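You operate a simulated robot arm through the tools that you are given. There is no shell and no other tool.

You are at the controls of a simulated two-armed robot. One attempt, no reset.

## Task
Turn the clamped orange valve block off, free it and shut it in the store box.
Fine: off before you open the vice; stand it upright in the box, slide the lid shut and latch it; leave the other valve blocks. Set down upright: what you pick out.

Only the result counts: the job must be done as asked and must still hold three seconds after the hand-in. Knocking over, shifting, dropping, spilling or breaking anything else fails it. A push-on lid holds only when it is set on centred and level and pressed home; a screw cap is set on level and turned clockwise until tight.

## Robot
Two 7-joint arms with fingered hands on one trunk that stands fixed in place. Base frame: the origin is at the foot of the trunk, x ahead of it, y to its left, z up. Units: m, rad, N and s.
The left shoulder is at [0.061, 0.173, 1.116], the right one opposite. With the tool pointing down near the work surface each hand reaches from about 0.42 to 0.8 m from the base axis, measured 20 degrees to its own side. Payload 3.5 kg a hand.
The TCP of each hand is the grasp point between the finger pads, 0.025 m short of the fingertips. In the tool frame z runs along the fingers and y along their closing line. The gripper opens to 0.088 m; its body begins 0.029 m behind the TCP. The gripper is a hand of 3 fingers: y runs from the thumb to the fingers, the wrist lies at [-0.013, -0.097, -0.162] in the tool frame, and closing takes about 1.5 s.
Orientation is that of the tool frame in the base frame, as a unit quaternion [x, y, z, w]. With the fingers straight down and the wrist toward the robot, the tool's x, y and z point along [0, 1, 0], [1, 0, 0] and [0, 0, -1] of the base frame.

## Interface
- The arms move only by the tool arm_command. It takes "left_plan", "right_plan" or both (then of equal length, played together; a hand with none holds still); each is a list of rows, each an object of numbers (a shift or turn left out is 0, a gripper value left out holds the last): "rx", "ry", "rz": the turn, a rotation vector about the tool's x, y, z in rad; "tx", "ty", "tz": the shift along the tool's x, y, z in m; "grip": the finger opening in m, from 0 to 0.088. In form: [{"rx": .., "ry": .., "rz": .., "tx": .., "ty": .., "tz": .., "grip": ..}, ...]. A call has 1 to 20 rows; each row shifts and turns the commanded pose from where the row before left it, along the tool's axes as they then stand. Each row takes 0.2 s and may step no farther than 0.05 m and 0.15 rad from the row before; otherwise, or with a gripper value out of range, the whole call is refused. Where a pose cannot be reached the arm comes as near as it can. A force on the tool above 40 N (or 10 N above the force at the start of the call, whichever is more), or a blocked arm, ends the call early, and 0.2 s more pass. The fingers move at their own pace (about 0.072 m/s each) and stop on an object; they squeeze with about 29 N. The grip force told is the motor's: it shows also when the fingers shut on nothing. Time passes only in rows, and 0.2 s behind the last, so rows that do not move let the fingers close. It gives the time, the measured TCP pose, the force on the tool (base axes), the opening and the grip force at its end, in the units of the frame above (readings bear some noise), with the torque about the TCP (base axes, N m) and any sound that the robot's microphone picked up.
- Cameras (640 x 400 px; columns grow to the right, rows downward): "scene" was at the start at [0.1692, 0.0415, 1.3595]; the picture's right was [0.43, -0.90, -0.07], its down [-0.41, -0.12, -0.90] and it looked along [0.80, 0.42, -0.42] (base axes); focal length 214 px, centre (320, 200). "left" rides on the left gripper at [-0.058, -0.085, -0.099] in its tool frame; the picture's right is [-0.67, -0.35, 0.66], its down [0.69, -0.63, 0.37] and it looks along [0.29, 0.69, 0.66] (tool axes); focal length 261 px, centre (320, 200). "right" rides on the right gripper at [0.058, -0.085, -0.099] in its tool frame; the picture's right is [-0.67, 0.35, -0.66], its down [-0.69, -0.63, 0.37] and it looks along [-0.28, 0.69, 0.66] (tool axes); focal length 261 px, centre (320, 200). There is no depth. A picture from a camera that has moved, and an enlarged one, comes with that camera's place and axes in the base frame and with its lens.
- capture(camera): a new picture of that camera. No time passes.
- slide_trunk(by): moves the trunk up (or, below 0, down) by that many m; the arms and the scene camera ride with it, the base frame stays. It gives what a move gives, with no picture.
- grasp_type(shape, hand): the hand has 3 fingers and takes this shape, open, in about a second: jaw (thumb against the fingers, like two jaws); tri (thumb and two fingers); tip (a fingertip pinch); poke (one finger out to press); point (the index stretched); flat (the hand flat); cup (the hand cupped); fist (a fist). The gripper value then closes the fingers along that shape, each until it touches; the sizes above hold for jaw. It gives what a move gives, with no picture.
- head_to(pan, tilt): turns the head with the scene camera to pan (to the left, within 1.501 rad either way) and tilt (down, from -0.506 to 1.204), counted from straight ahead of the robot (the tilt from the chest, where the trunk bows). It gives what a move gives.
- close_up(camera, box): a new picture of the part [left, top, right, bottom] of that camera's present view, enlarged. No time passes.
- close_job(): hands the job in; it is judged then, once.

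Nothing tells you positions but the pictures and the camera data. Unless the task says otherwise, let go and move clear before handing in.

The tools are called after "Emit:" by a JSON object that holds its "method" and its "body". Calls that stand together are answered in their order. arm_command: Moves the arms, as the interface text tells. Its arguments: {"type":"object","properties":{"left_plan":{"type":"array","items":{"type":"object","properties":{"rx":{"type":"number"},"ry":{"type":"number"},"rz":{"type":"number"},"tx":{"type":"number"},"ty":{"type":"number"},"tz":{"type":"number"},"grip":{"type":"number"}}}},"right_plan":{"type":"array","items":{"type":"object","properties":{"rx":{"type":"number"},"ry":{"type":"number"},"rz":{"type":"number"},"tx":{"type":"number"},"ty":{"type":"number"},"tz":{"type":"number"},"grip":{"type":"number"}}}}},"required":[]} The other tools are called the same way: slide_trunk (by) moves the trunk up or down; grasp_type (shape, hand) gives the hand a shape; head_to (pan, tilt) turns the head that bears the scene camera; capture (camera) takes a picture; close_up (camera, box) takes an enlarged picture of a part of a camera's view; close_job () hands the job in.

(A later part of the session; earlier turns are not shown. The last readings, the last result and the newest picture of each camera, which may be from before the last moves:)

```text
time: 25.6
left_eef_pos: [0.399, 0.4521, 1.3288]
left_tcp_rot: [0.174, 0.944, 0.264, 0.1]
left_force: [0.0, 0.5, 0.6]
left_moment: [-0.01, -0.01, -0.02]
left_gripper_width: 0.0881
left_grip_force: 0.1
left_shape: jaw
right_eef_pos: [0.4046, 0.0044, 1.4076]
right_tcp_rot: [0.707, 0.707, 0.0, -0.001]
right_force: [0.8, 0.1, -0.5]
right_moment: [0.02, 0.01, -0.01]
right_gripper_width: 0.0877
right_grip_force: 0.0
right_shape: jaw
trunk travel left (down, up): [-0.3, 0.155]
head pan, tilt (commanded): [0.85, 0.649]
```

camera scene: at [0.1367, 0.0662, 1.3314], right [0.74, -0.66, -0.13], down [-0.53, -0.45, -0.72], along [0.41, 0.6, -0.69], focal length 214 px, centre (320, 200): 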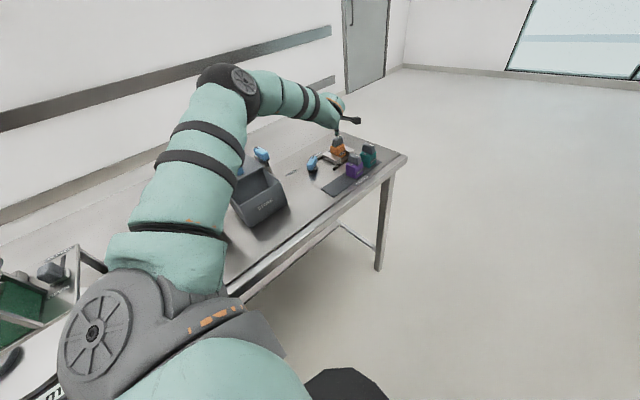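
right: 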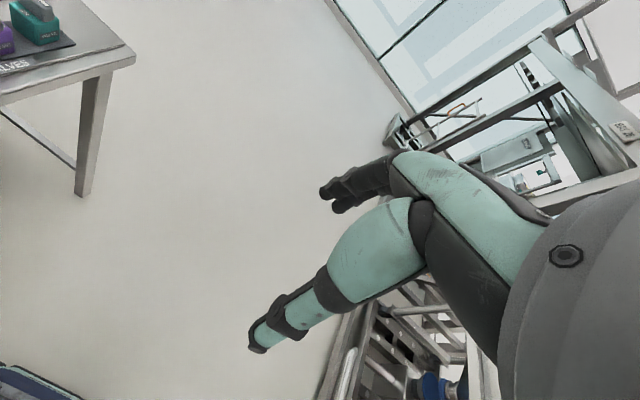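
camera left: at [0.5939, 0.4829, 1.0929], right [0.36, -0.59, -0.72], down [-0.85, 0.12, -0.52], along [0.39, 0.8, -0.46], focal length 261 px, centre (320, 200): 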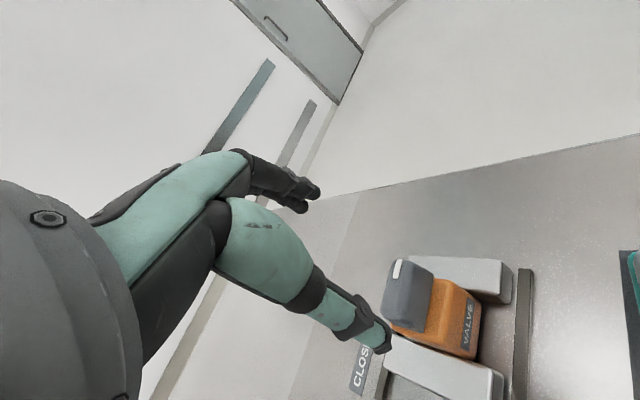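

Emit:
{"method": "slide_trunk", "body": {"by": -0.2}}

Emit:
{"method": "capture", "body": {"camera": "scene"}}

```text
time: 27.8
left_eef_pos: [0.3987, 0.4515, 1.1297]
left_tcp_rot: [0.172, 0.944, 0.264, 0.099]
left_force: [-0.5, 1.2, -0.4]
left_moment: [-0.01, 0.0, 0.0]
left_gripper_width: 0.088
left_grip_force: 0.1
left_shape: jaw
right_eef_pos: [0.4039, 0.0046, 1.2082]
right_tcp_rot: [0.707, 0.707, 0.0, -0.001]
right_force: [-0.4, 0.0, 0.5]
right_moment: [-0.01, -0.03, 0.02]
right_gripper_width: 0.0876
right_grip_force: 0.1
right_shape: jaw
trunk travel left (down, up): [-0.1, 0.355]
head pan, tilt (commanded): [0.85, 0.649]
```

```text
taken
camera scene: at [0.214, 0.0662, 1.1983], right [0.71, -0.66, -0.24], down [-0.64, -0.45, -0.62], along [0.3, 0.6, -0.74], focal length 214 px, centre (320, 200)
```

scene: 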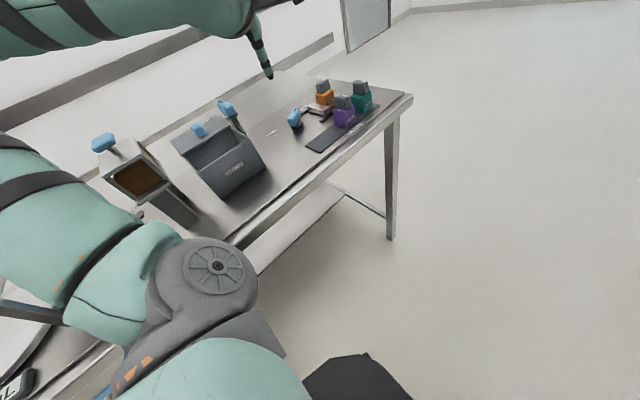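

Lowering the trunk also bows the body forward, which brings the shoulder nearer the vice. I level the hand and move out toward the knob at about 71° yaw to test reach.

Emit:
{"method": "arm_command", "body": {"left_plan": [{"ry": 0.116}, {"tx": -0.0248, "ty": 0.0202, "tz": 0.0264}, {"tx": -0.0248, "ty": 0.0202, "tz": 0.0264}, {"tx": -0.0248, "ty": 0.0202, "tz": 0.0264}, {"tx": -0.0248, "ty": 0.0202, "tz": 0.0264}, {"tx": -0.0248, "ty": 0.0202, "tz": 0.0264}, {"tx": -0.0248, "ty": 0.0202, "tz": 0.0264}, {}]}}

Emit:
{"method": "capture", "body": {"camera": "scene"}}

```text
time: 29.6
left_eef_pos: [0.5996, 0.5799, 1.0595]
left_tcp_rot: [0.157, 0.948, 0.273, 0.045]
left_force: [-1.0, -0.3, -0.5]
left_moment: [0.0, 0.0, 0.01]
left_gripper_width: 0.0882
left_grip_force: 0.0
left_shape: jaw
right_eef_pos: [0.4033, 0.0027, 1.2095]
right_tcp_rot: [0.707, 0.707, 0.0, -0.001]
right_force: [-0.2, -0.1, -0.8]
right_moment: [0.01, 0.01, -0.05]
right_gripper_width: 0.0877
right_grip_force: 0.0
right_shape: jaw
trunk travel left (down, up): [-0.1, 0.355]
head pan, tilt (commanded): [0.85, 0.649]
```

```text
taken
camera scene: at [0.2138, 0.0659, 1.1984], right [0.71, -0.66, -0.24], down [-0.64, -0.45, -0.63], along [0.3, 0.6, -0.74], focal length 214 px, centre (320, 200)
```

scene: 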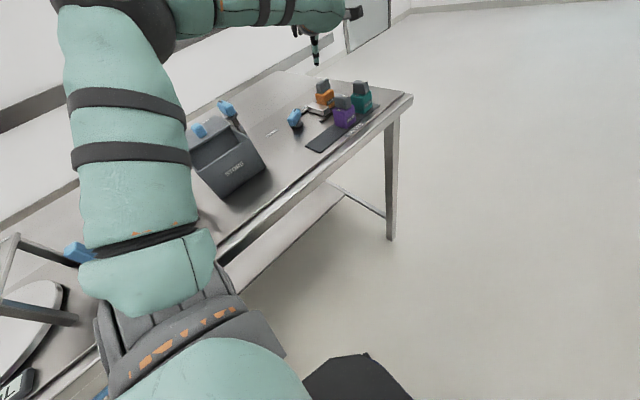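

No reach flags now. I reduce the tilt to about 10°, go to the hover over the knob, and swing to 90° yaw.

Emit:
{"method": "arm_command", "body": {"left_plan": [{"rx": 0.128}, {"rx": 0.128}, {"rx": 0.128}, {"tx": -0.0116, "ty": 0.0112, "tz": 0.0172}, {"tx": -0.0115, "ty": 0.0112, "tz": 0.0172}, {"ry": 0.0191, "rz": -0.1083}, {"ry": 0.0191, "rz": -0.1083}, {"ry": 0.0191, "rz": -0.1083}, {}]}}

```text
time: 31.6
left_eef_pos: [0.6139, 0.6028, 1.0197]
left_tcp_rot: [0.025, 0.996, 0.088, 0.003]
left_force: [-0.4, 0.8, 0.2]
left_moment: [0.01, 0.0, 0.03]
left_gripper_width: 0.088
left_grip_force: 0.1
left_shape: jaw
left hand out of reach, approached as far as the arm can: row 6, 7, 8
right_eef_pos: [0.4052, 0.004, 1.2075]
right_tcp_rot: [0.707, 0.707, 0.0, -0.001]
right_force: [-0.6, -0.3, 0.8]
right_moment: [0.01, -0.03, 0.01]
right_gripper_width: 0.0877
right_grip_force: 0.0
right_shape: jaw
trunk travel left (down, up): [-0.1, 0.355]
head pan, tilt (commanded): [0.85, 0.649]
```

Much better. I lift the hand and lower the trunk the remaining 0.1 m for more reach.

Emit:
{"method": "arm_command", "body": {"left_plan": [{"tx": 0.015, "ty": -0.002, "tz": -0.042}, {"tx": 0.015, "ty": -0.002, "tz": -0.042}, {"tx": 0.015, "ty": -0.002, "tz": -0.042}, {}]}}

Emit:
{"method": "slide_trunk", "body": {"by": -0.09}}

Emit:
{"method": "capture", "body": {"camera": "scene"}}

```text
time: 32.6
left_eef_pos: [0.5672, 0.5764, 1.141]
left_tcp_rot: [0.026, 0.996, 0.088, 0.002]
left_force: [-0.2, -0.5, -0.2]
left_moment: [0.03, 0.03, -0.02]
left_gripper_width: 0.0883
left_grip_force: 0.1
left_shape: jaw
right_eef_pos: [0.4047, 0.0042, 1.207]
right_tcp_rot: [0.707, 0.707, 0.0, -0.001]
right_force: [-0.3, -0.1, 0.1]
right_moment: [-0.02, -0.03, 0.0]
right_gripper_width: 0.0876
right_grip_force: 0.1
right_shape: jaw
trunk travel left (down, up): [-0.1, 0.355]
head pan, tilt (commanded): [0.85, 0.649]
```

```text
time: 33.8
left_eef_pos: [0.5662, 0.5762, 1.0544]
left_tcp_rot: [0.026, 0.996, 0.088, 0.005]
left_force: [-0.2, -0.8, 0.0]
left_moment: [0.0, 0.0, -0.01]
left_gripper_width: 0.0879
left_grip_force: 0.0
left_shape: jaw
right_eef_pos: [0.4024, 0.0045, 1.1177]
right_tcp_rot: [0.707, 0.707, 0.002, 0.0]
right_force: [3.1, 1.2, 0.8]
right_moment: [0.05, -0.07, -0.03]
right_gripper_width: 0.0837
right_grip_force: 0.1
right_shape: jaw
trunk travel left (down, up): [-0.01, 0.445]
head pan, tilt (commanded): [0.85, 0.649]
```

```text
taken
camera scene: at [0.2968, 0.0658, 1.0561], right [0.65, -0.66, -0.37], down [-0.74, -0.45, -0.5], along [0.16, 0.6, -0.79], focal length 214 px, centre (320, 200)
```

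scene: 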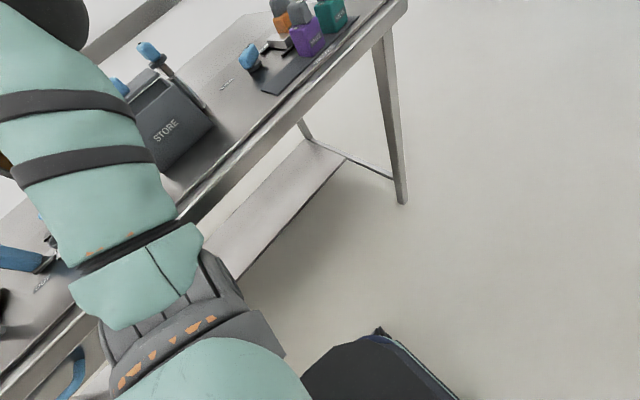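

The right hand shows a small contact force now, probably touching the bowed head, so I move it away to the right. Then I test the left hand's reach over the knob again.

Emit:
{"method": "arm_command", "body": {"right_plan": [{"tx": -0.03, "ty": 0.02}, {"tx": -0.04, "ty": 0.01}, {"tx": -0.045}, {"tx": -0.045}, {"tx": -0.045}, {"tx": -0.045}, {}]}}

Emit:
{"method": "capture", "body": {"camera": "right"}}

Emit:
{"method": "capture", "body": {"camera": "left"}}

```text
time: 35.4
left_eef_pos: [0.5673, 0.5777, 1.0527]
left_tcp_rot: [0.026, 0.996, 0.088, 0.002]
left_force: [-0.5, -0.5, -0.1]
left_moment: [0.0, 0.0, 0.01]
left_gripper_width: 0.0878
left_grip_force: 0.1
left_shape: jaw
right_eef_pos: [0.4391, -0.2236, 1.0829]
right_tcp_rot: [0.707, 0.707, 0.001, -0.001]
right_force: [0.9, -0.1, -0.7]
right_moment: [0.0, 0.03, -0.02]
right_gripper_width: 0.0877
right_grip_force: 0.0
right_shape: jaw
right hand out of reach, approached as far as the arm can: row 5, 6
trunk travel left (down, up): [-0.01, 0.445]
head pan, tilt (commanded): [0.85, 0.649]
```

```text
taken
camera right: at [0.353, -0.1666, 1.1826], right [0.35, -0.67, 0.65], down [-0.63, -0.68, -0.37], along [0.69, -0.28, -0.66], focal length 261 px, centre (320, 200)
```

right: 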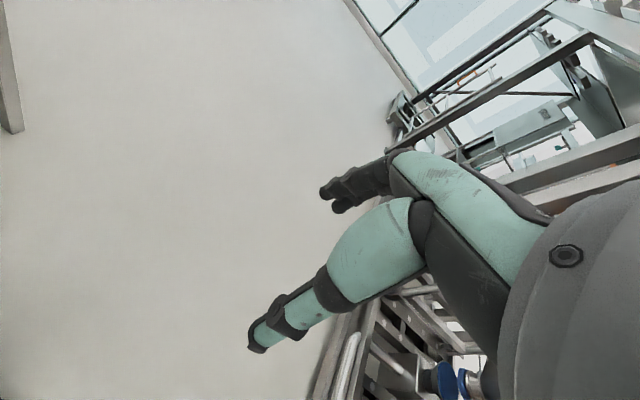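

```text
taken
camera left: at [0.62, 0.4736, 1.1346], right [0.66, -0.26, -0.71], down [-0.71, -0.52, -0.47], along [-0.24, 0.81, -0.53], focal length 261 px, centre (320, 200)
```

left: 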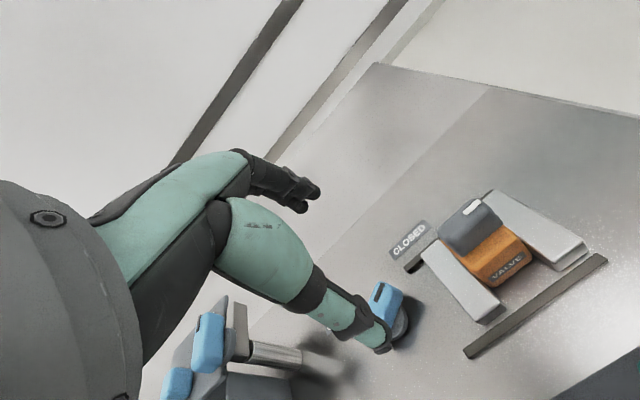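

Emit:
{"method": "arm_command", "body": {"left_plan": [{"tx": -0.0313, "ty": 0.0093, "tz": 0.0183}, {"tx": -0.0313, "ty": 0.0093, "tz": 0.0183}, {"ry": 0.009, "rz": -0.052}, {}]}}

Emit:
{"method": "capture", "body": {"camera": "left"}}

```text
time: 36.4
left_eef_pos: [0.6216, 0.6019, 1.0166]
left_tcp_rot: [0.006, 0.996, 0.088, 0.0]
left_force: [0.5, -0.5, 0.4]
left_moment: [-0.02, 0.02, -0.03]
left_gripper_width: 0.0879
left_grip_force: 0.1
left_shape: jaw
left hand out of reach, approached as far as the arm can: row 2, 3
right_eef_pos: [0.4384, -0.2241, 1.0847]
right_tcp_rot: [0.707, 0.708, 0.002, -0.001]
right_force: [0.1, -0.8, -0.6]
right_moment: [-0.01, -0.01, -0.04]
right_gripper_width: 0.0877
right_grip_force: 0.1
right_shape: jaw
trunk travel left (down, up): [-0.01, 0.445]
head pan, tilt (commanded): [0.85, 0.649]
```

```text
taken
camera left: at [0.6768, 0.4997, 1.098], right [0.67, -0.23, -0.71], down [-0.69, -0.55, -0.47], along [-0.28, 0.8, -0.53], focal length 261 px, centre (320, 200)
```

left: 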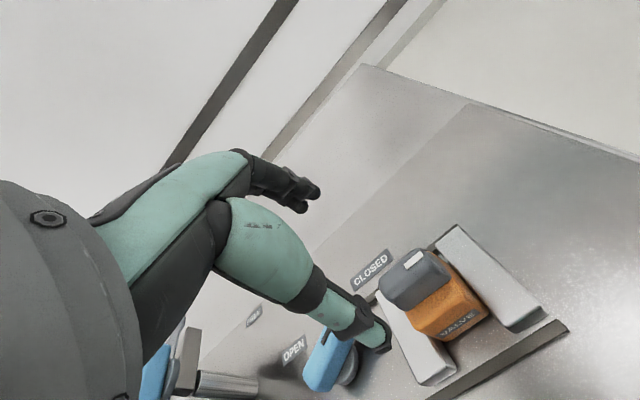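

At 90° yaw I am only 1 cm short. Now I check the 0° yaw end of the range at this trunk height.

Emit:
{"method": "arm_command", "body": {"left_plan": [{"ry": -0.0228, "rz": 0.129}, {"ry": -0.0228, "rz": 0.129}, {"ry": -0.0228, "rz": 0.129}, {"ry": -0.0228, "rz": 0.129}, {"ry": -0.0228, "rz": 0.129}, {"ry": -0.0228, "rz": 0.129}, {"ry": -0.0228, "rz": 0.129}, {"ry": -0.0228, "rz": 0.129}, {"ry": -0.0228, "rz": 0.129}, {"ry": -0.0228, "rz": 0.129}, {"ry": -0.0228, "rz": 0.129}, {"ry": -0.0228, "rz": 0.129}, {}]}}

```text
time: 39.2
left_eef_pos: [0.621, 0.6017, 1.017]
left_tcp_rot: [0.705, 0.703, 0.063, 0.062]
left_force: [-0.1, -0.5, -0.6]
left_moment: [-0.03, -0.01, -0.02]
left_gripper_width: 0.0882
left_grip_force: 0.1
left_shape: jaw
right_eef_pos: [0.4391, -0.2244, 1.0833]
right_tcp_rot: [0.706, 0.708, 0.001, -0.001]
right_force: [0.9, 0.0, 1.5]
right_moment: [0.0, 0.0, 0.05]
right_gripper_width: 0.0875
right_grip_force: 0.0
right_shape: jaw
trunk travel left (down, up): [-0.01, 0.445]
head pan, tilt (commanded): [0.85, 0.649]
```

Both ends of the needed swing are now reachable. I look through the left camera to align exactly with the knob before descending.

Emit:
{"method": "capture", "body": {"camera": "left"}}

Emit:
{"method": "close_up", "body": {"camera": "left", "box": [330, 240, 490, 400]}}

Emit:
{"method": "head_to", "body": {"pan": 0.75, "tilt": 0.2}}

Emit:
{"method": "capture", "body": {"camera": "scene"}}

```text
taken
camera left: at [0.5194, 0.5434, 1.0989], right [-0.23, -0.67, -0.71], down [-0.55, 0.69, -0.47], along [0.8, 0.28, -0.53], focal length 261 px, centre (320, 200)
```

left: 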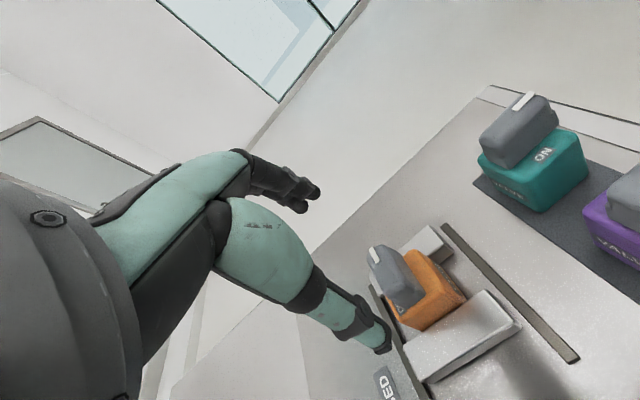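

```text
2.50 times, centred on (410, 320) of left
camera zoom: at [0.5194, 0.5434, 1.0989], right [-0.23, -0.67, -0.71], down [-0.55, 0.69, -0.47], along [0.8, 0.28, -0.53], focal length 652 px, centre (95, -100)
```

zoom: 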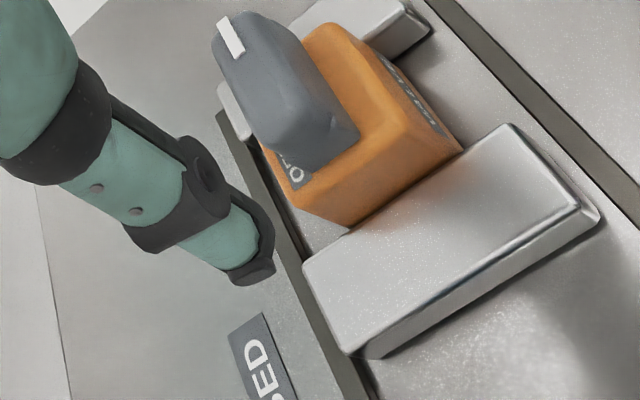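

```text
time: 40.1
left_eef_pos: [0.6221, 0.601, 1.0166]
left_tcp_rot: [0.705, 0.704, 0.063, 0.063]
left_force: [0.6, -0.7, -0.5]
left_moment: [0.01, 0.02, 0.01]
left_gripper_width: 0.088
left_grip_force: 0.1
left_shape: jaw
right_eef_pos: [0.4386, -0.2247, 1.0837]
right_tcp_rot: [0.707, 0.707, 0.001, -0.002]
right_force: [0.4, -0.1, 0.1]
right_moment: [-0.01, -0.01, -0.04]
right_gripper_width: 0.0877
right_grip_force: 0.0
right_shape: jaw
trunk travel left (down, up): [-0.01, 0.445]
head pan, tilt (commanded): [0.75, 0.201]
```

```text
taken
camera scene: at [0.3277, 0.0645, 1.0857], right [0.59, -0.73, -0.34], down [-0.61, -0.14, -0.78], along [0.53, 0.67, -0.53], focal length 214 px, centre (320, 200)
```

scene: 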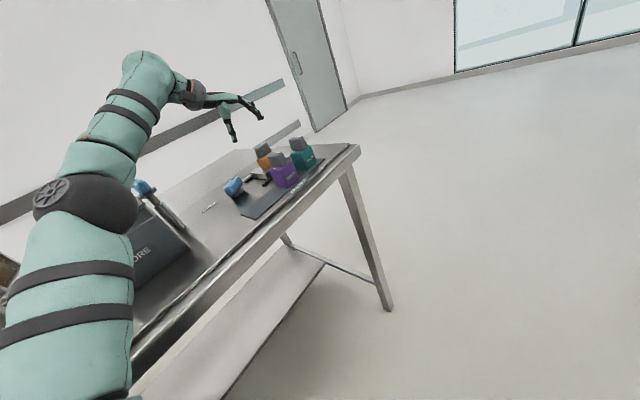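

The knob centre is confirmed at about (0.630, 0.599). I descend with thumb and fingers straddling the knob's two ends, without closing yet.

Emit:
{"method": "arm_command", "body": {"left_plan": [{"tx": -0.0007, "ty": -0.0007, "tz": 0.0211}, {"tx": -0.0007, "ty": -0.0007, "tz": 0.0211}, {"tx": -0.0006, "ty": -0.0007, "tz": 0.0212}, {}, {}]}}

Emit:
{"method": "capture", "body": {"camera": "left"}}

Emit:
{"method": "close_up", "body": {"camera": "scene", "box": [210, 85, 330, 185]}}

```text
time: 41.3
left_eef_pos: [0.6313, 0.6, 0.954]
left_tcp_rot: [0.705, 0.704, 0.063, 0.062]
left_force: [0.8, -0.9, 0.0]
left_moment: [0.01, 0.03, -0.01]
left_gripper_width: 0.0878
left_grip_force: 0.1
left_shape: jaw
right_eef_pos: [0.4376, -0.2238, 1.084]
right_tcp_rot: [0.707, 0.707, 0.002, -0.001]
right_force: [-0.5, -0.1, 0.0]
right_moment: [-0.02, 0.01, 0.03]
right_gripper_width: 0.0876
right_grip_force: 0.1
right_shape: jaw
trunk travel left (down, up): [-0.01, 0.445]
head pan, tilt (commanded): [0.75, 0.201]
```

```text
taken
camera left: at [0.529, 0.5423, 1.0355], right [-0.23, -0.67, -0.71], down [-0.56, 0.69, -0.47], along [0.8, 0.28, -0.53], focal length 261 px, centre (320, 200)
```

left: 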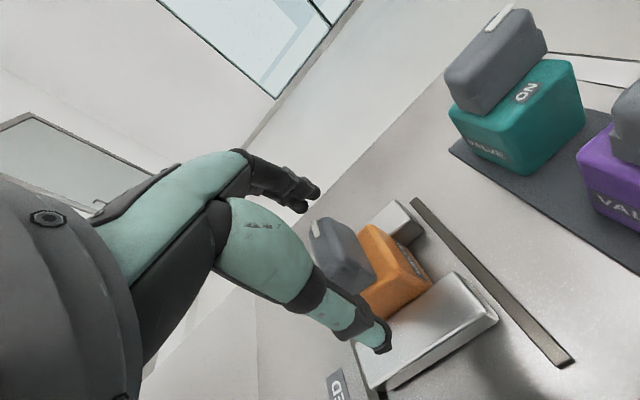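

```text
4.00 times, centred on (270, 135) of scene
camera zoom: at [0.3278, 0.0646, 1.0858], right [0.59, -0.73, -0.34], down [-0.61, -0.14, -0.78], along [0.53, 0.67, -0.53], focal length 858 px, centre (520, 460)
```

zoom: 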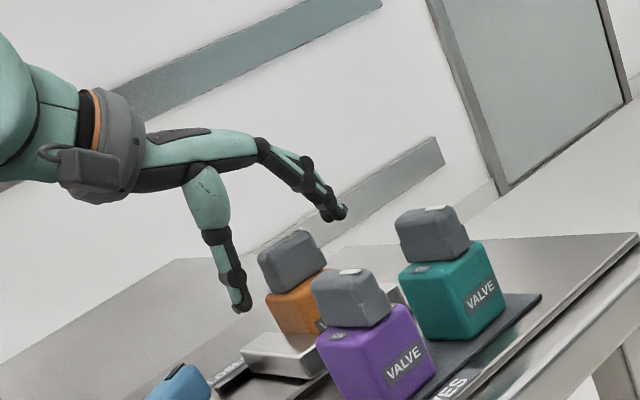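

The thumb and fingers straddle the knob's ends as intended. I close the grip on it.

Emit:
{"method": "arm_command", "body": {"left_plan": [{"grip": 0.03}, {}, {}, {}, {}, {}]}}

Emit:
{"method": "close_up", "body": {"camera": "left", "box": [220, 120, 460, 370]}}

Emit:
{"method": "close_up", "body": {"camera": "scene", "box": [220, 100, 320, 180]}}

```text
time: 42.7
left_eef_pos: [0.6313, 0.601, 0.9533]
left_tcp_rot: [0.705, 0.704, 0.063, 0.062]
left_force: [-1.0, 0.4, 0.5]
left_moment: [0.01, 0.08, 0.0]
left_gripper_width: 0.0365
left_grip_force: 29.1
left_shape: jaw
right_eef_pos: [0.4378, -0.2246, 1.0841]
right_tcp_rot: [0.707, 0.707, 0.001, -0.001]
right_force: [0.1, 0.3, -0.2]
right_moment: [0.0, 0.02, -0.02]
right_gripper_width: 0.0877
right_grip_force: 0.1
right_shape: jaw
trunk travel left (down, up): [-0.01, 0.445]
head pan, tilt (commanded): [0.75, 0.201]
```

```text
1.60 times, centred on (340, 245) of left
camera zoom: at [0.5289, 0.5423, 1.0357], right [-0.23, -0.67, -0.71], down [-0.56, 0.69, -0.47], along [0.8, 0.28, -0.53], focal length 417 px, centre (288, 128)
```

zoom: 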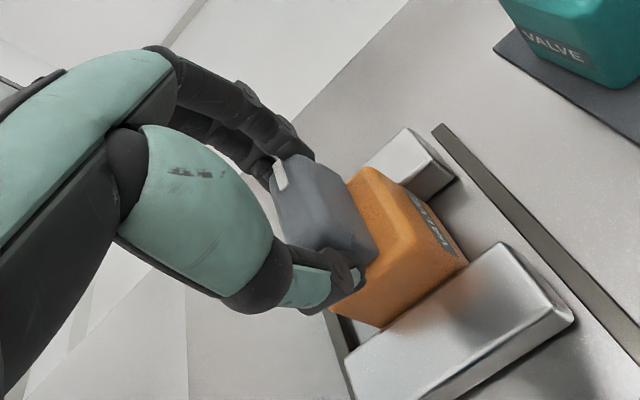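

```text
5.00 times, centred on (270, 140) of scene
camera zoom: at [0.3277, 0.0645, 1.0858], right [0.59, -0.73, -0.34], down [-0.61, -0.14, -0.78], along [0.53, 0.67, -0.53], focal length 1072 px, centre (570, 500)
```

zoom: 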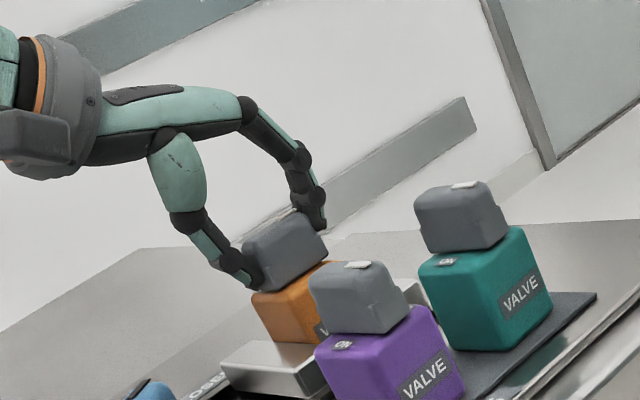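

The knob is gripped (width 0.0365). I turn it counter-clockwise a little as a test, watching the torque.

Emit:
{"method": "arm_command", "body": {"left_plan": [{"ry": 0.0132, "rz": -0.0738}, {"ry": 0.0132, "rz": -0.0738}, {"ry": 0.0132, "rz": -0.0738}, {"ry": 0.0132, "rz": -0.0738}]}}

Emit:
{"method": "close_up", "body": {"camera": "left", "box": [220, 120, 460, 370]}}

Emit:
{"method": "close_up", "body": {"camera": "scene", "box": [220, 100, 320, 180]}}

```text
time: 43.7
left_eef_pos: [0.6302, 0.5996, 0.9542]
left_tcp_rot: [0.591, 0.802, 0.072, 0.052]
left_force: [-1.0, -0.3, -0.6]
left_moment: [-0.02, 0.07, -0.02]
left_gripper_width: 0.0364
left_grip_force: 29.0
left_shape: jaw
right_eef_pos: [0.4388, -0.2241, 1.0831]
right_tcp_rot: [0.707, 0.707, 0.002, -0.002]
right_force: [1.1, 0.0, 0.1]
right_moment: [0.0, -0.02, 0.02]
right_gripper_width: 0.0878
right_grip_force: 0.1
right_shape: jaw
trunk travel left (down, up): [-0.01, 0.445]
head pan, tilt (commanded): [0.75, 0.201]
```

```text
1.60 times, centred on (340, 245) of left
camera zoom: at [0.5507, 0.5143, 1.0358], right [-0.02, -0.71, -0.71], down [-0.73, 0.49, -0.47], along [0.68, 0.51, -0.53], focal length 417 px, centre (288, 128)
```

zoom: 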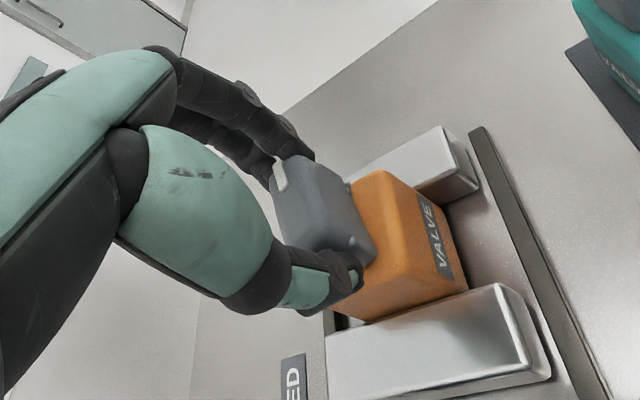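

```text
5.00 times, centred on (270, 140) of scene
camera zoom: at [0.3278, 0.0645, 1.0857], right [0.59, -0.73, -0.34], down [-0.61, -0.14, -0.78], along [0.53, 0.67, -0.53], focal length 1072 px, centre (570, 500)
```

zoom: 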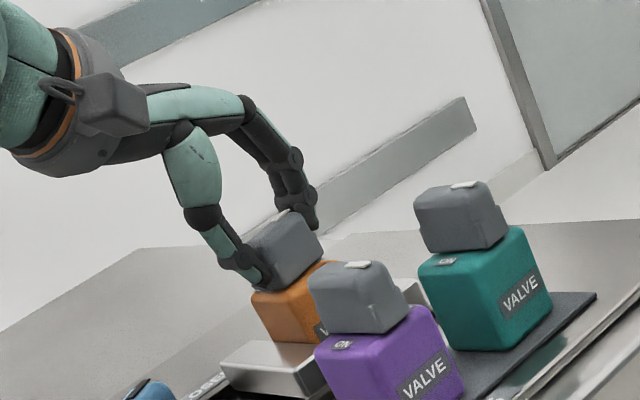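

The knob turns freely with the hand counter-clockwise and no opposing torque, so this is the right direction. I continue turning.

Emit:
{"method": "arm_command", "body": {"left_plan": [{"ry": 0.0176, "rz": -0.0985}, {"ry": 0.0176, "rz": -0.0985}, {"ry": 0.0176, "rz": -0.0985}, {"ry": 0.0176, "rz": -0.0985}, {"ry": 0.0176, "rz": -0.0985}, {"ry": 0.0176, "rz": -0.0985}, {"ry": 0.0176, "rz": -0.0985}, {"ry": 0.0176, "rz": -0.0985}, {"ry": 0.0176, "rz": -0.0985}]}}

Emit:
{"method": "close_up", "body": {"camera": "left", "box": [220, 120, 460, 370]}}

Emit:
{"method": "close_up", "body": {"camera": "scene", "box": [220, 100, 320, 180]}}

```text
time: 45.7
left_eef_pos: [0.6301, 0.5992, 0.9529]
left_tcp_rot: [0.183, 0.979, 0.088, 0.015]
left_force: [0.7, 0.4, -0.1]
left_moment: [-0.03, -0.03, 0.0]
left_gripper_width: 0.0365
left_grip_force: 29.3
left_shape: jaw
right_eef_pos: [0.4387, -0.2255, 1.0827]
right_tcp_rot: [0.707, 0.707, 0.001, -0.001]
right_force: [0.2, -1.0, -0.1]
right_moment: [-0.02, -0.01, 0.01]
right_gripper_width: 0.0876
right_grip_force: 0.0
right_shape: jaw
trunk travel left (down, up): [-0.01, 0.445]
head pan, tilt (commanded): [0.75, 0.201]
```

```text
1.60 times, centred on (340, 245) of left
camera zoom: at [0.6476, 0.4838, 1.0357], right [0.54, -0.45, -0.71], down [-0.84, -0.27, -0.47], along [0.02, 0.85, -0.53], focal length 417 px, centre (288, 128)
```

zoom: 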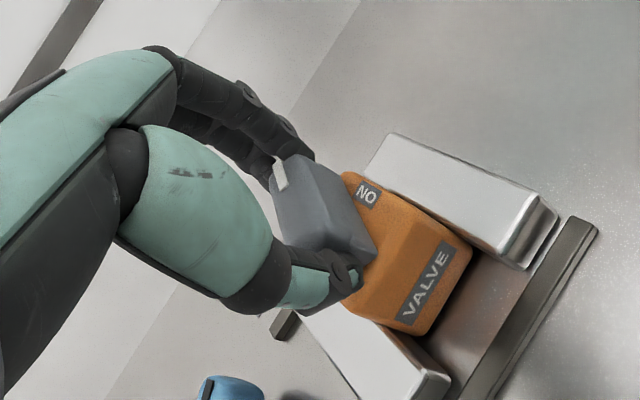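

```text
5.00 times, centred on (270, 140) of scene
camera zoom: at [0.3281, 0.0642, 1.0857], right [0.59, -0.73, -0.34], down [-0.61, -0.14, -0.78], along [0.53, 0.67, -0.53], focal length 1072 px, centre (570, 500)
```

zoom: 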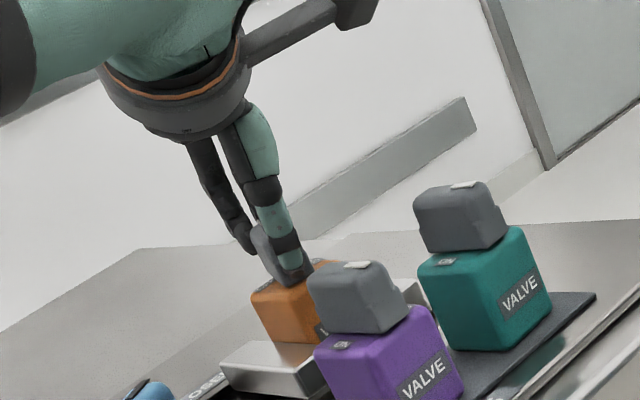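

The ON label is now uncovered on the +x side, confirming the direction; about 21° remain. I continue toward the OFF stop.

Emit:
{"method": "arm_command", "body": {"left_plan": [{"ry": 0.0165, "rz": -0.0926}, {"ry": 0.0165, "rz": -0.0926}, {"ry": 0.0165, "rz": -0.0926}, {"ry": 0.0165, "rz": -0.0926}, {}]}}

Emit:
{"method": "close_up", "body": {"camera": "left", "box": [220, 120, 460, 370]}}

```text
time: 46.9
left_eef_pos: [0.6298, 0.5998, 0.9541]
left_tcp_rot: [-0.002, 0.996, 0.089, 0.0]
left_force: [-0.2, 0.8, 0.4]
left_moment: [-0.07, 0.03, 0.02]
left_gripper_width: 0.0363
left_grip_force: 28.7
left_shape: jaw
right_eef_pos: [0.4398, -0.2255, 1.0836]
right_tcp_rot: [0.706, 0.708, 0.001, -0.001]
right_force: [0.3, 0.6, 0.7]
right_moment: [-0.01, 0.03, 0.03]
right_gripper_width: 0.0877
right_grip_force: 0.1
right_shape: jaw
trunk travel left (down, up): [-0.01, 0.445]
head pan, tilt (commanded): [0.75, 0.201]
```

```text
1.60 times, centred on (340, 245) of left
camera zoom: at [0.6886, 0.4985, 1.0358], right [0.67, -0.22, -0.71], down [-0.68, -0.56, -0.47], along [-0.29, 0.8, -0.53], focal length 417 px, centre (288, 128)
```

zoom: 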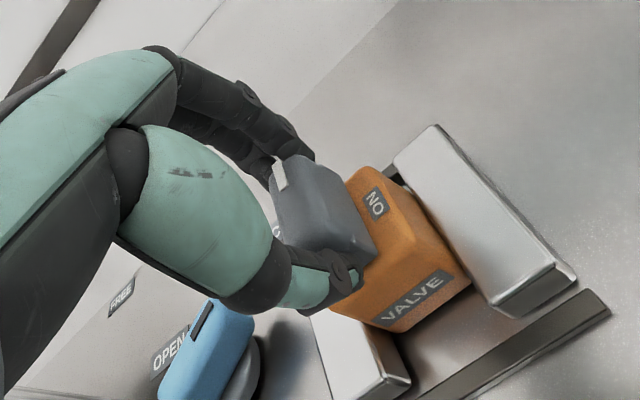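

The hand has turned a full 90° with no torque yet. I nudge slightly further to feel for the end stop.

Emit:
{"method": "arm_command", "body": {"left_plan": [{"ry": 0.0061, "rz": -0.0345}, {"ry": 0.0061, "rz": -0.0345}, {}]}}

Emit:
{"method": "close_up", "body": {"camera": "left", "box": [260, 170, 440, 320]}}

```text
time: 47.7
left_eef_pos: [0.6306, 0.6001, 0.9542]
left_tcp_rot: [-0.037, 0.995, 0.089, -0.004]
left_force: [1.7, 1.0, 0.3]
left_moment: [0.0, -0.05, -0.12]
left_gripper_width: 0.0363
left_grip_force: 29.5
left_shape: jaw
right_eef_pos: [0.439, -0.2252, 1.0825]
right_tcp_rot: [0.707, 0.707, 0.001, -0.001]
right_force: [-0.4, -0.8, 0.7]
right_moment: [0.01, -0.01, -0.02]
right_gripper_width: 0.0877
right_grip_force: 0.1
right_shape: jaw
trunk travel left (down, up): [-0.01, 0.445]
head pan, tilt (commanded): [0.75, 0.201]
```

```text
2.67 times, centred on (350, 245) of left
camera zoom: at [0.6955, 0.5027, 1.0357], right [0.68, -0.18, -0.71], down [-0.64, -0.6, -0.47], along [-0.35, 0.78, -0.53], focal length 695 px, centre (240, 80)
```

zoom: 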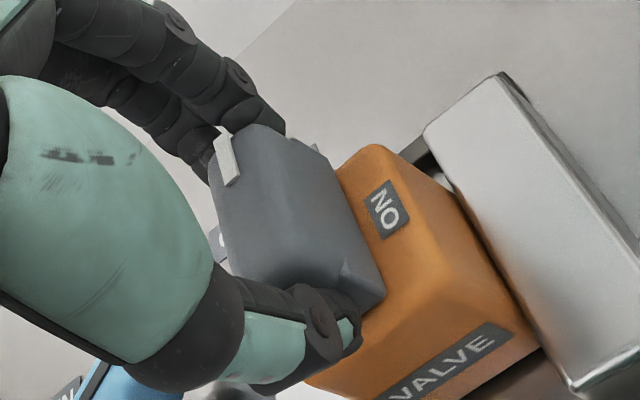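

A small opposing torque (−0.12 N·m) shows the OFF stop at just past 90°. I release the knob and rise, then inspect it.

Emit:
{"method": "arm_command", "body": {"left_plan": [{"grip": 0.088}, {}, {}, {}, {}, {"tz": -0.03, "ty": 0.005}, {"tz": -0.035, "ty": 0.006}, {}]}}

Emit:
{"method": "capture", "body": {"camera": "left"}}

Emit:
{"method": "close_up", "body": {"camera": "scene", "box": [225, 110, 325, 190]}}

```text
time: 49.5
left_eef_pos: [0.6172, 0.595, 1.0103]
left_tcp_rot: [-0.037, 0.995, 0.09, -0.004]
left_force: [0.4, -0.4, -0.7]
left_moment: [-0.03, 0.01, -0.02]
left_gripper_width: 0.0877
left_grip_force: 0.1
left_shape: jaw
left hand out of reach, approached as far as the arm can: row 6, 7
right_eef_pos: [0.4391, -0.225, 1.0826]
right_tcp_rot: [0.707, 0.707, 0.001, -0.002]
right_force: [-0.2, 0.7, -0.6]
right_moment: [0.02, 0.01, -0.02]
right_gripper_width: 0.0876
right_grip_force: 0.0
right_shape: jaw
trunk travel left (down, up): [-0.01, 0.445]
head pan, tilt (commanded): [0.75, 0.201]
```

```text
taken
camera left: at [0.681, 0.4981, 1.0916], right [0.68, -0.18, -0.71], down [-0.64, -0.6, -0.47], along [-0.34, 0.78, -0.53], focal length 261 px, centre (320, 200)
```

left: 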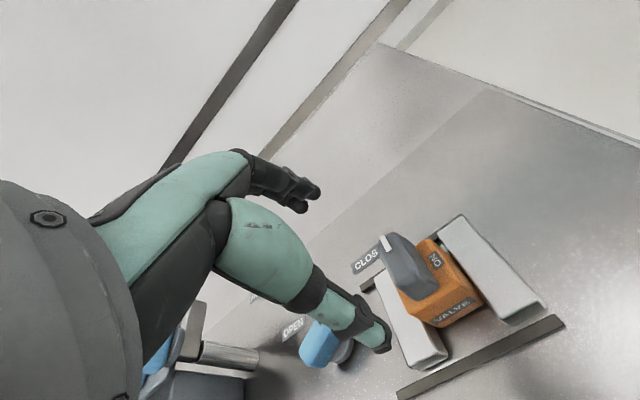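

```text
5.00 times, centred on (275, 150) of scene
camera zoom: at [0.3283, 0.0649, 1.0855], right [0.59, -0.73, -0.34], down [-0.61, -0.14, -0.78], along [0.53, 0.67, -0.53], focal length 1072 px, centre (545, 450)
```

zoom: 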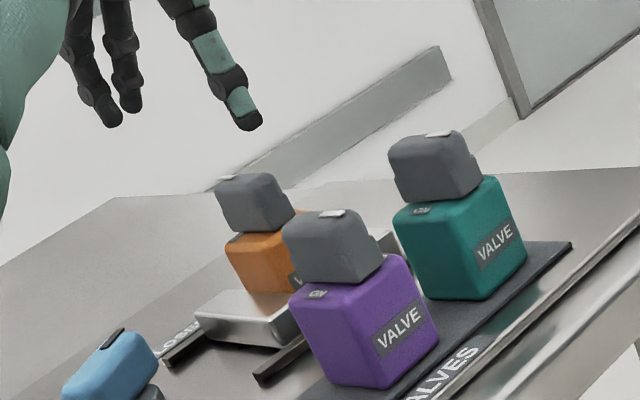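

The knob now points to +y over the OFF label. I zoom in to verify its angle.

Emit:
{"method": "close_up", "body": {"camera": "left", "box": [360, 220, 500, 340]}}

Emit:
{"method": "close_up", "body": {"camera": "left", "box": [270, 290, 410, 400]}}

```text
3.33 times, centred on (430, 280) of left
camera zoom: at [0.681, 0.4981, 1.0916], right [0.68, -0.18, -0.71], down [-0.64, -0.6, -0.47], along [-0.34, 0.78, -0.53], focal length 869 px, centre (-47, -67)
```

zoom: 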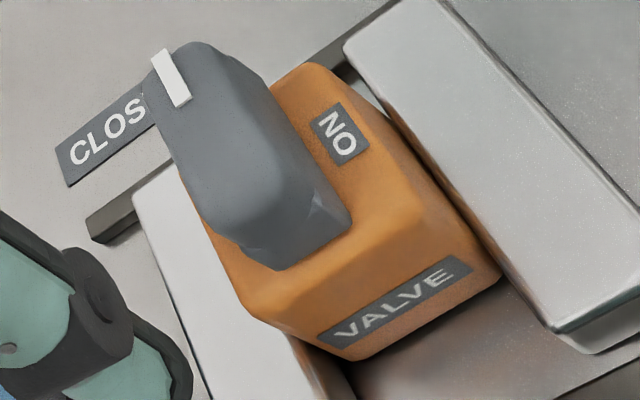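

```text
3.64 times, centred on (340, 345) of left
camera zoom: at [0.681, 0.4981, 1.0916], right [0.68, -0.18, -0.71], down [-0.64, -0.6, -0.47], along [-0.34, 0.78, -0.53], focal length 948 px, centre (247, -327)
```

zoom: 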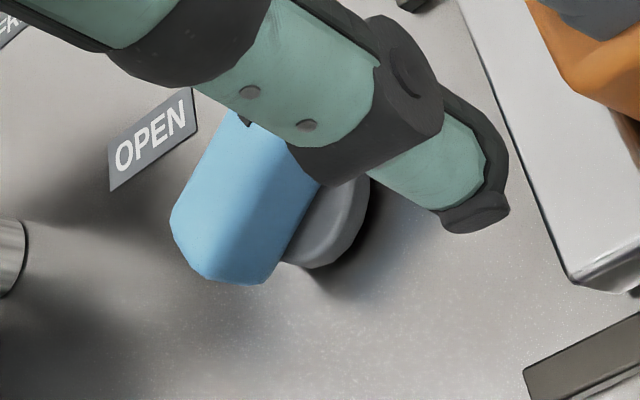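

The pointer is at about 90°, so the valve is OFF. Next is the vice lever: I swing the hand to about 38° yaw, level it, and move above the lever pivot with the fingers opened to 0.072.

Emit:
{"method": "arm_command", "body": {"left_plan": [{"ry": -0.0251, "rz": 0.1378}, {"ry": -0.0251, "rz": 0.1378}, {"ry": -0.0251, "rz": 0.1378}, {"ry": -0.0251, "rz": 0.1378}, {"ry": -0.0251, "rz": 0.1378}, {"ry": -0.0251, "rz": 0.1378}, {"ry": -0.0251, "rz": 0.1378}, {"rx": 0.09}, {"rx": 0.09}, {"tx": 0.038, "ty": -0.0349}, {"tx": 0.038, "ty": -0.0349}, {}]}}

Emit:
{"method": "capture", "body": {"camera": "left"}}

Emit:
{"method": "close_up", "body": {"camera": "scene", "box": [190, 120, 310, 220]}}

```text
refused: row 10 steps farther than a row can; nothing moved
```

```text
taken
camera left: at [0.681, 0.4981, 1.0916], right [0.68, -0.18, -0.71], down [-0.64, -0.6, -0.47], along [-0.34, 0.78, -0.53], focal length 261 px, centre (320, 200)
```

left: 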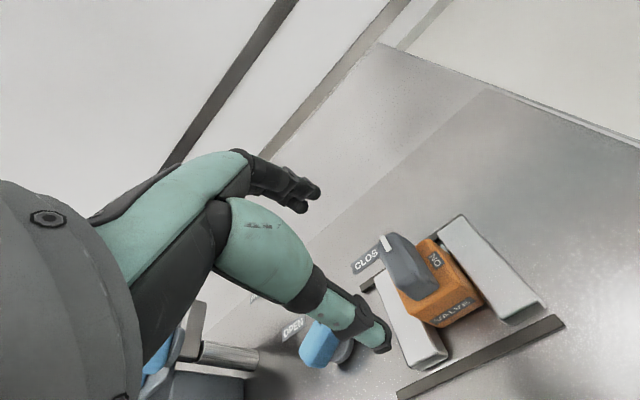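

```text
4.00 times, centred on (250, 170) of scene
camera zoom: at [0.3283, 0.0649, 1.0855], right [0.59, -0.73, -0.34], down [-0.61, -0.14, -0.78], along [0.53, 0.67, -0.53], focal length 858 px, centre (600, 320)
```

zoom: 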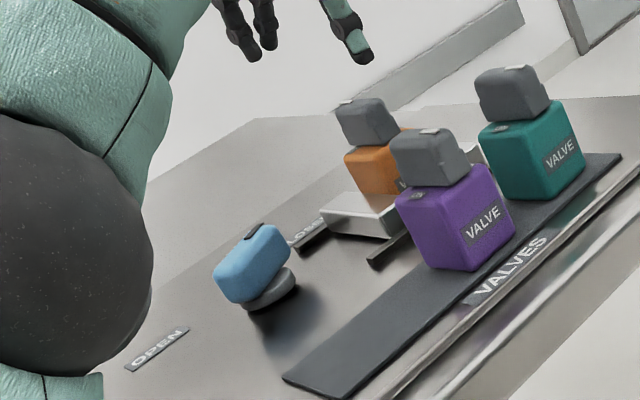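

That call was refused for too long a step; I split the shift into smaller rows.

Emit:
{"method": "arm_command", "body": {"left_plan": [{"ry": -0.0251, "rz": 0.1378}, {"ry": -0.0251, "rz": 0.1378}, {"ry": -0.0251, "rz": 0.1378}, {"ry": -0.0251, "rz": 0.1378}, {"ry": -0.0251, "rz": 0.1378}, {"ry": -0.0251, "rz": 0.1378}, {"ry": -0.0251, "rz": 0.1378}, {"rx": 0.09}, {"rx": 0.09}, {"tx": 0.0255, "ty": -0.0233}, {"tx": 0.0255, "ty": -0.0233}, {"tx": 0.0255, "ty": -0.0233}, {"grip": 0.074}]}}

Emit:
{"method": "capture", "body": {"camera": "left"}}

Emit:
{"method": "close_up", "body": {"camera": "scene", "box": [190, 120, 310, 220]}}

```text
time: 52.5
left_eef_pos: [0.4995, 0.585, 1.0453]
left_tcp_rot: [0.436, 0.9, 0.025, -0.003]
left_force: [0.6, -0.2, -1.0]
left_moment: [0.01, -0.01, -0.01]
left_gripper_width: 0.0742
left_grip_force: 0.0
left_shape: jaw
right_eef_pos: [0.4275, -0.2507, 1.0805]
right_tcp_rot: [0.706, 0.708, 0.015, -0.008]
right_force: [-0.5, 0.3, 0.3]
right_moment: [-0.03, -0.01, 0.01]
right_gripper_width: 0.0877
right_grip_force: 0.1
right_shape: jaw
trunk travel left (down, up): [-0.01, 0.445]
head pan, tilt (commanded): [0.75, 0.201]
stopped in row 13 (left hand): the arm was blocked; the commanded pose is now the measured one
```

```text
taken
camera left: at [0.4669, 0.4833, 1.1381], right [0.15, -0.71, -0.69], down [-0.91, 0.16, -0.37], along [0.38, 0.68, -0.62], focal length 261 px, centre (320, 200)
```

left: 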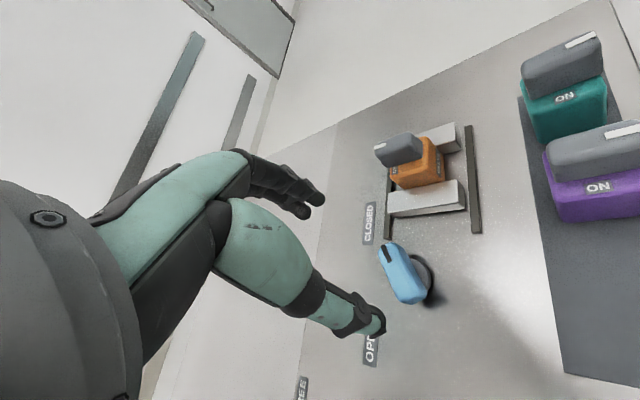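

```text
4.00 times, centred on (250, 170) of scene
camera zoom: at [0.3174, 0.0279, 1.0907], right [0.59, -0.72, -0.35], down [-0.6, -0.11, -0.79], along [0.53, 0.68, -0.5], focal length 858 px, centre (600, 320)
```

zoom: 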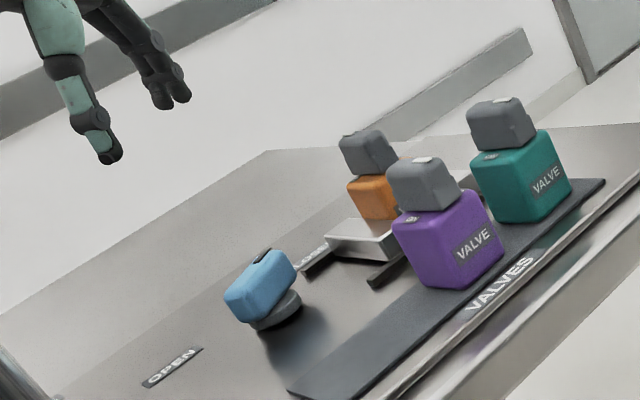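

The arm was blocked and the body was pushed slightly aside, so some part of the left arm is pressing on something. I look around at once before moving further.

Emit:
{"method": "capture", "body": {"camera": "scene"}}

Emit:
{"method": "capture", "body": {"camera": "right"}}

```text
taken
camera scene: at [0.3174, 0.0279, 1.0907], right [0.59, -0.72, -0.35], down [-0.6, -0.11, -0.79], along [0.53, 0.68, -0.5], focal length 214 px, centre (320, 200)
```

scene: 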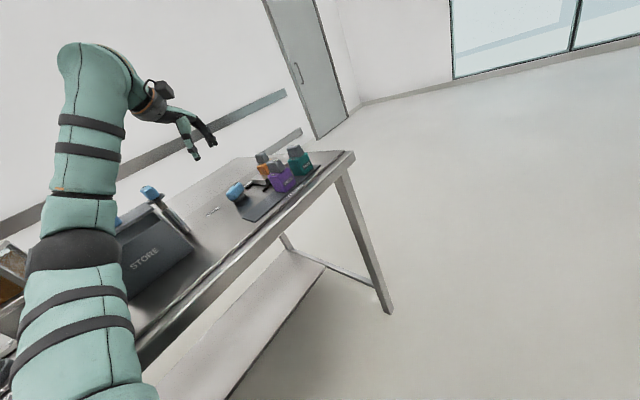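

```text
taken
camera right: at [0.3412, -0.1962, 1.1805], right [0.34, -0.69, 0.64], down [-0.62, -0.67, -0.4], along [0.7, -0.26, -0.66], focal length 261 px, centre (320, 200)
```

right: 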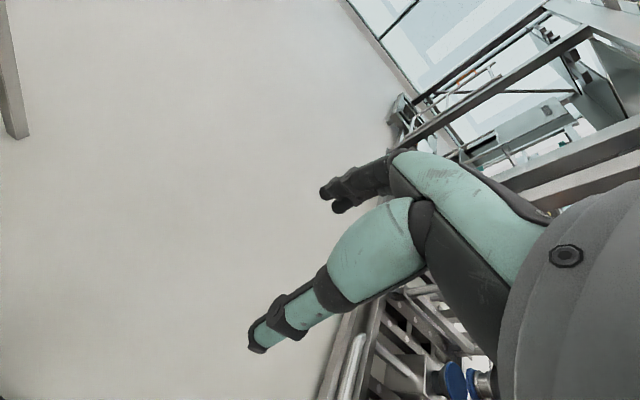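

Emit:
{"method": "close_up", "body": {"camera": "scene", "box": [90, 170, 230, 310]}}

Emit:
{"method": "close_up", "body": {"camera": "scene", "box": [0, 200, 160, 400]}}

```text
2.86 times, centred on (160, 240) of scene
camera zoom: at [0.3174, 0.0279, 1.0907], right [0.59, -0.72, -0.35], down [-0.6, -0.11, -0.79], along [0.53, 0.68, -0.5], focal length 613 px, centre (777, 86)
```

zoom: 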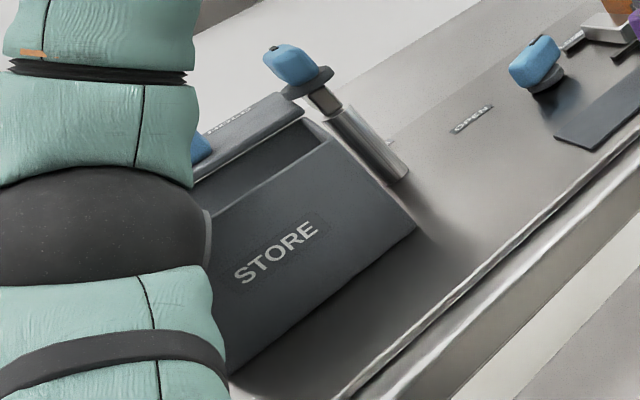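

```text
2.00 times, centred on (80, 300) of scene
camera zoom: at [0.3174, 0.0279, 1.0907], right [0.59, -0.72, -0.35], down [-0.6, -0.11, -0.79], along [0.53, 0.68, -0.5], focal length 429 px, centre (800, 0)
```

zoom: 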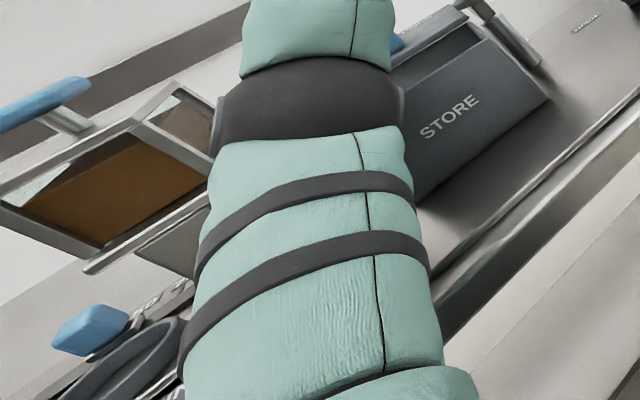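

The box and latch seem to be where they were, but the elbow is close to the box front and the hopper on its left. I reverse the last move outward, gently, to take the elbow off whatever it touches.

Emit:
{"method": "arm_command", "body": {"left_plan": [{"tx": -0.015, "ty": 0.0233}, {"tx": -0.015, "ty": 0.0233}, {}]}}

Emit:
{"method": "capture", "body": {"camera": "scene"}}

```text
time: 53.3
left_eef_pos: [0.569, 0.6195, 1.0138]
left_tcp_rot: [0.437, 0.9, 0.002, -0.002]
left_force: [-0.3, 0.1, -0.5]
left_moment: [-0.02, 0.01, -0.01]
left_gripper_width: 0.074
left_grip_force: 0.1
left_shape: jaw
right_eef_pos: [0.4415, -0.2205, 1.0827]
right_tcp_rot: [0.706, 0.708, 0.0, -0.002]
right_force: [0.3, 1.6, 0.6]
right_moment: [-0.03, 0.0, -0.01]
right_gripper_width: 0.088
right_grip_force: 0.1
right_shape: jaw
trunk travel left (down, up): [-0.01, 0.445]
head pan, tilt (commanded): [0.75, 0.201]
```

```text
taken
camera scene: at [0.3288, 0.0664, 1.0847], right [0.59, -0.73, -0.34], down [-0.61, -0.14, -0.78], along [0.52, 0.67, -0.53], focal length 214 px, centre (320, 200)
```

scene: 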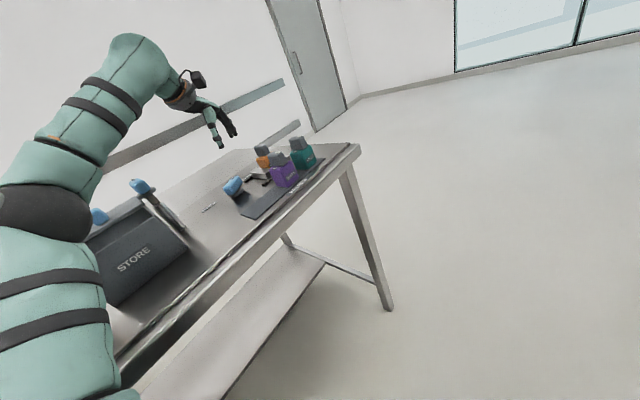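

The body has sprung back. I check whether the box or the hopper was shifted.

Emit:
{"method": "close_up", "body": {"camera": "scene", "box": [80, 165, 240, 305]}}

Emit:
{"method": "head_to", "body": {"pan": 1.2, "tilt": 0.2}}

Emit:
{"method": "capture", "body": {"camera": "scene"}}

```text
2.86 times, centred on (160, 235) of scene
camera zoom: at [0.3288, 0.0664, 1.0847], right [0.59, -0.73, -0.34], down [-0.61, -0.14, -0.78], along [0.52, 0.67, -0.53], focal length 613 px, centre (777, 100)
```

zoom: 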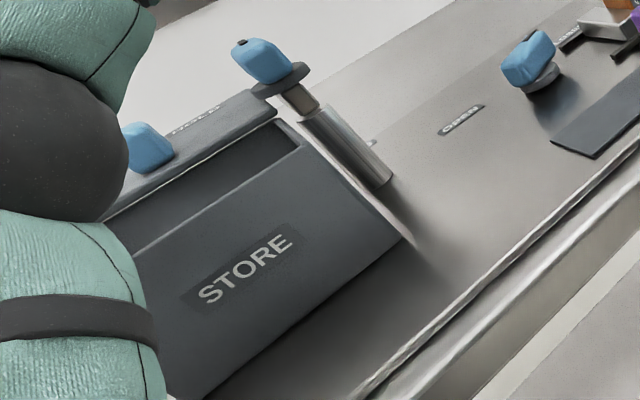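

```text
time: 54.2
left_eef_pos: [0.5647, 0.6215, 1.0163]
left_tcp_rot: [0.436, 0.9, 0.003, -0.001]
left_force: [0.2, 0.3, -0.2]
left_moment: [-0.03, 0.02, 0.04]
left_gripper_width: 0.0743
left_grip_force: 0.0
left_shape: jaw
right_eef_pos: [0.44, -0.2186, 1.0836]
right_tcp_rot: [0.706, 0.708, 0.0, -0.001]
right_force: [0.5, -0.7, -0.7]
right_moment: [0.02, 0.0, 0.04]
right_gripper_width: 0.0875
right_grip_force: 0.1
right_shape: jaw
trunk travel left (down, up): [-0.01, 0.445]
head pan, tilt (commanded): [1.201, 0.201]
```

```text
taken
camera scene: at [0.298, 0.0876, 1.1027], right [0.81, -0.36, -0.46], down [-0.55, -0.19, -0.82], along [0.21, 0.91, -0.35], focal length 214 px, centre (320, 200)
```

scene: 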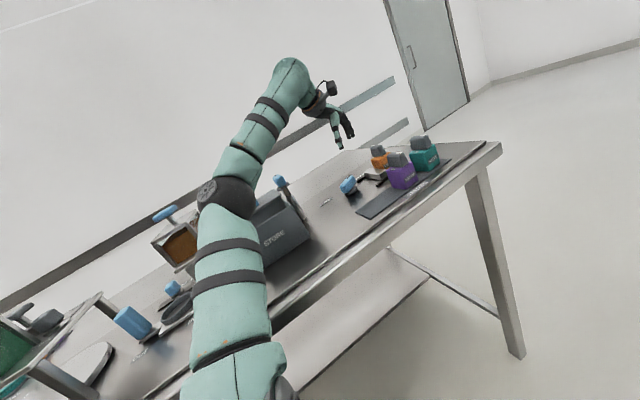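

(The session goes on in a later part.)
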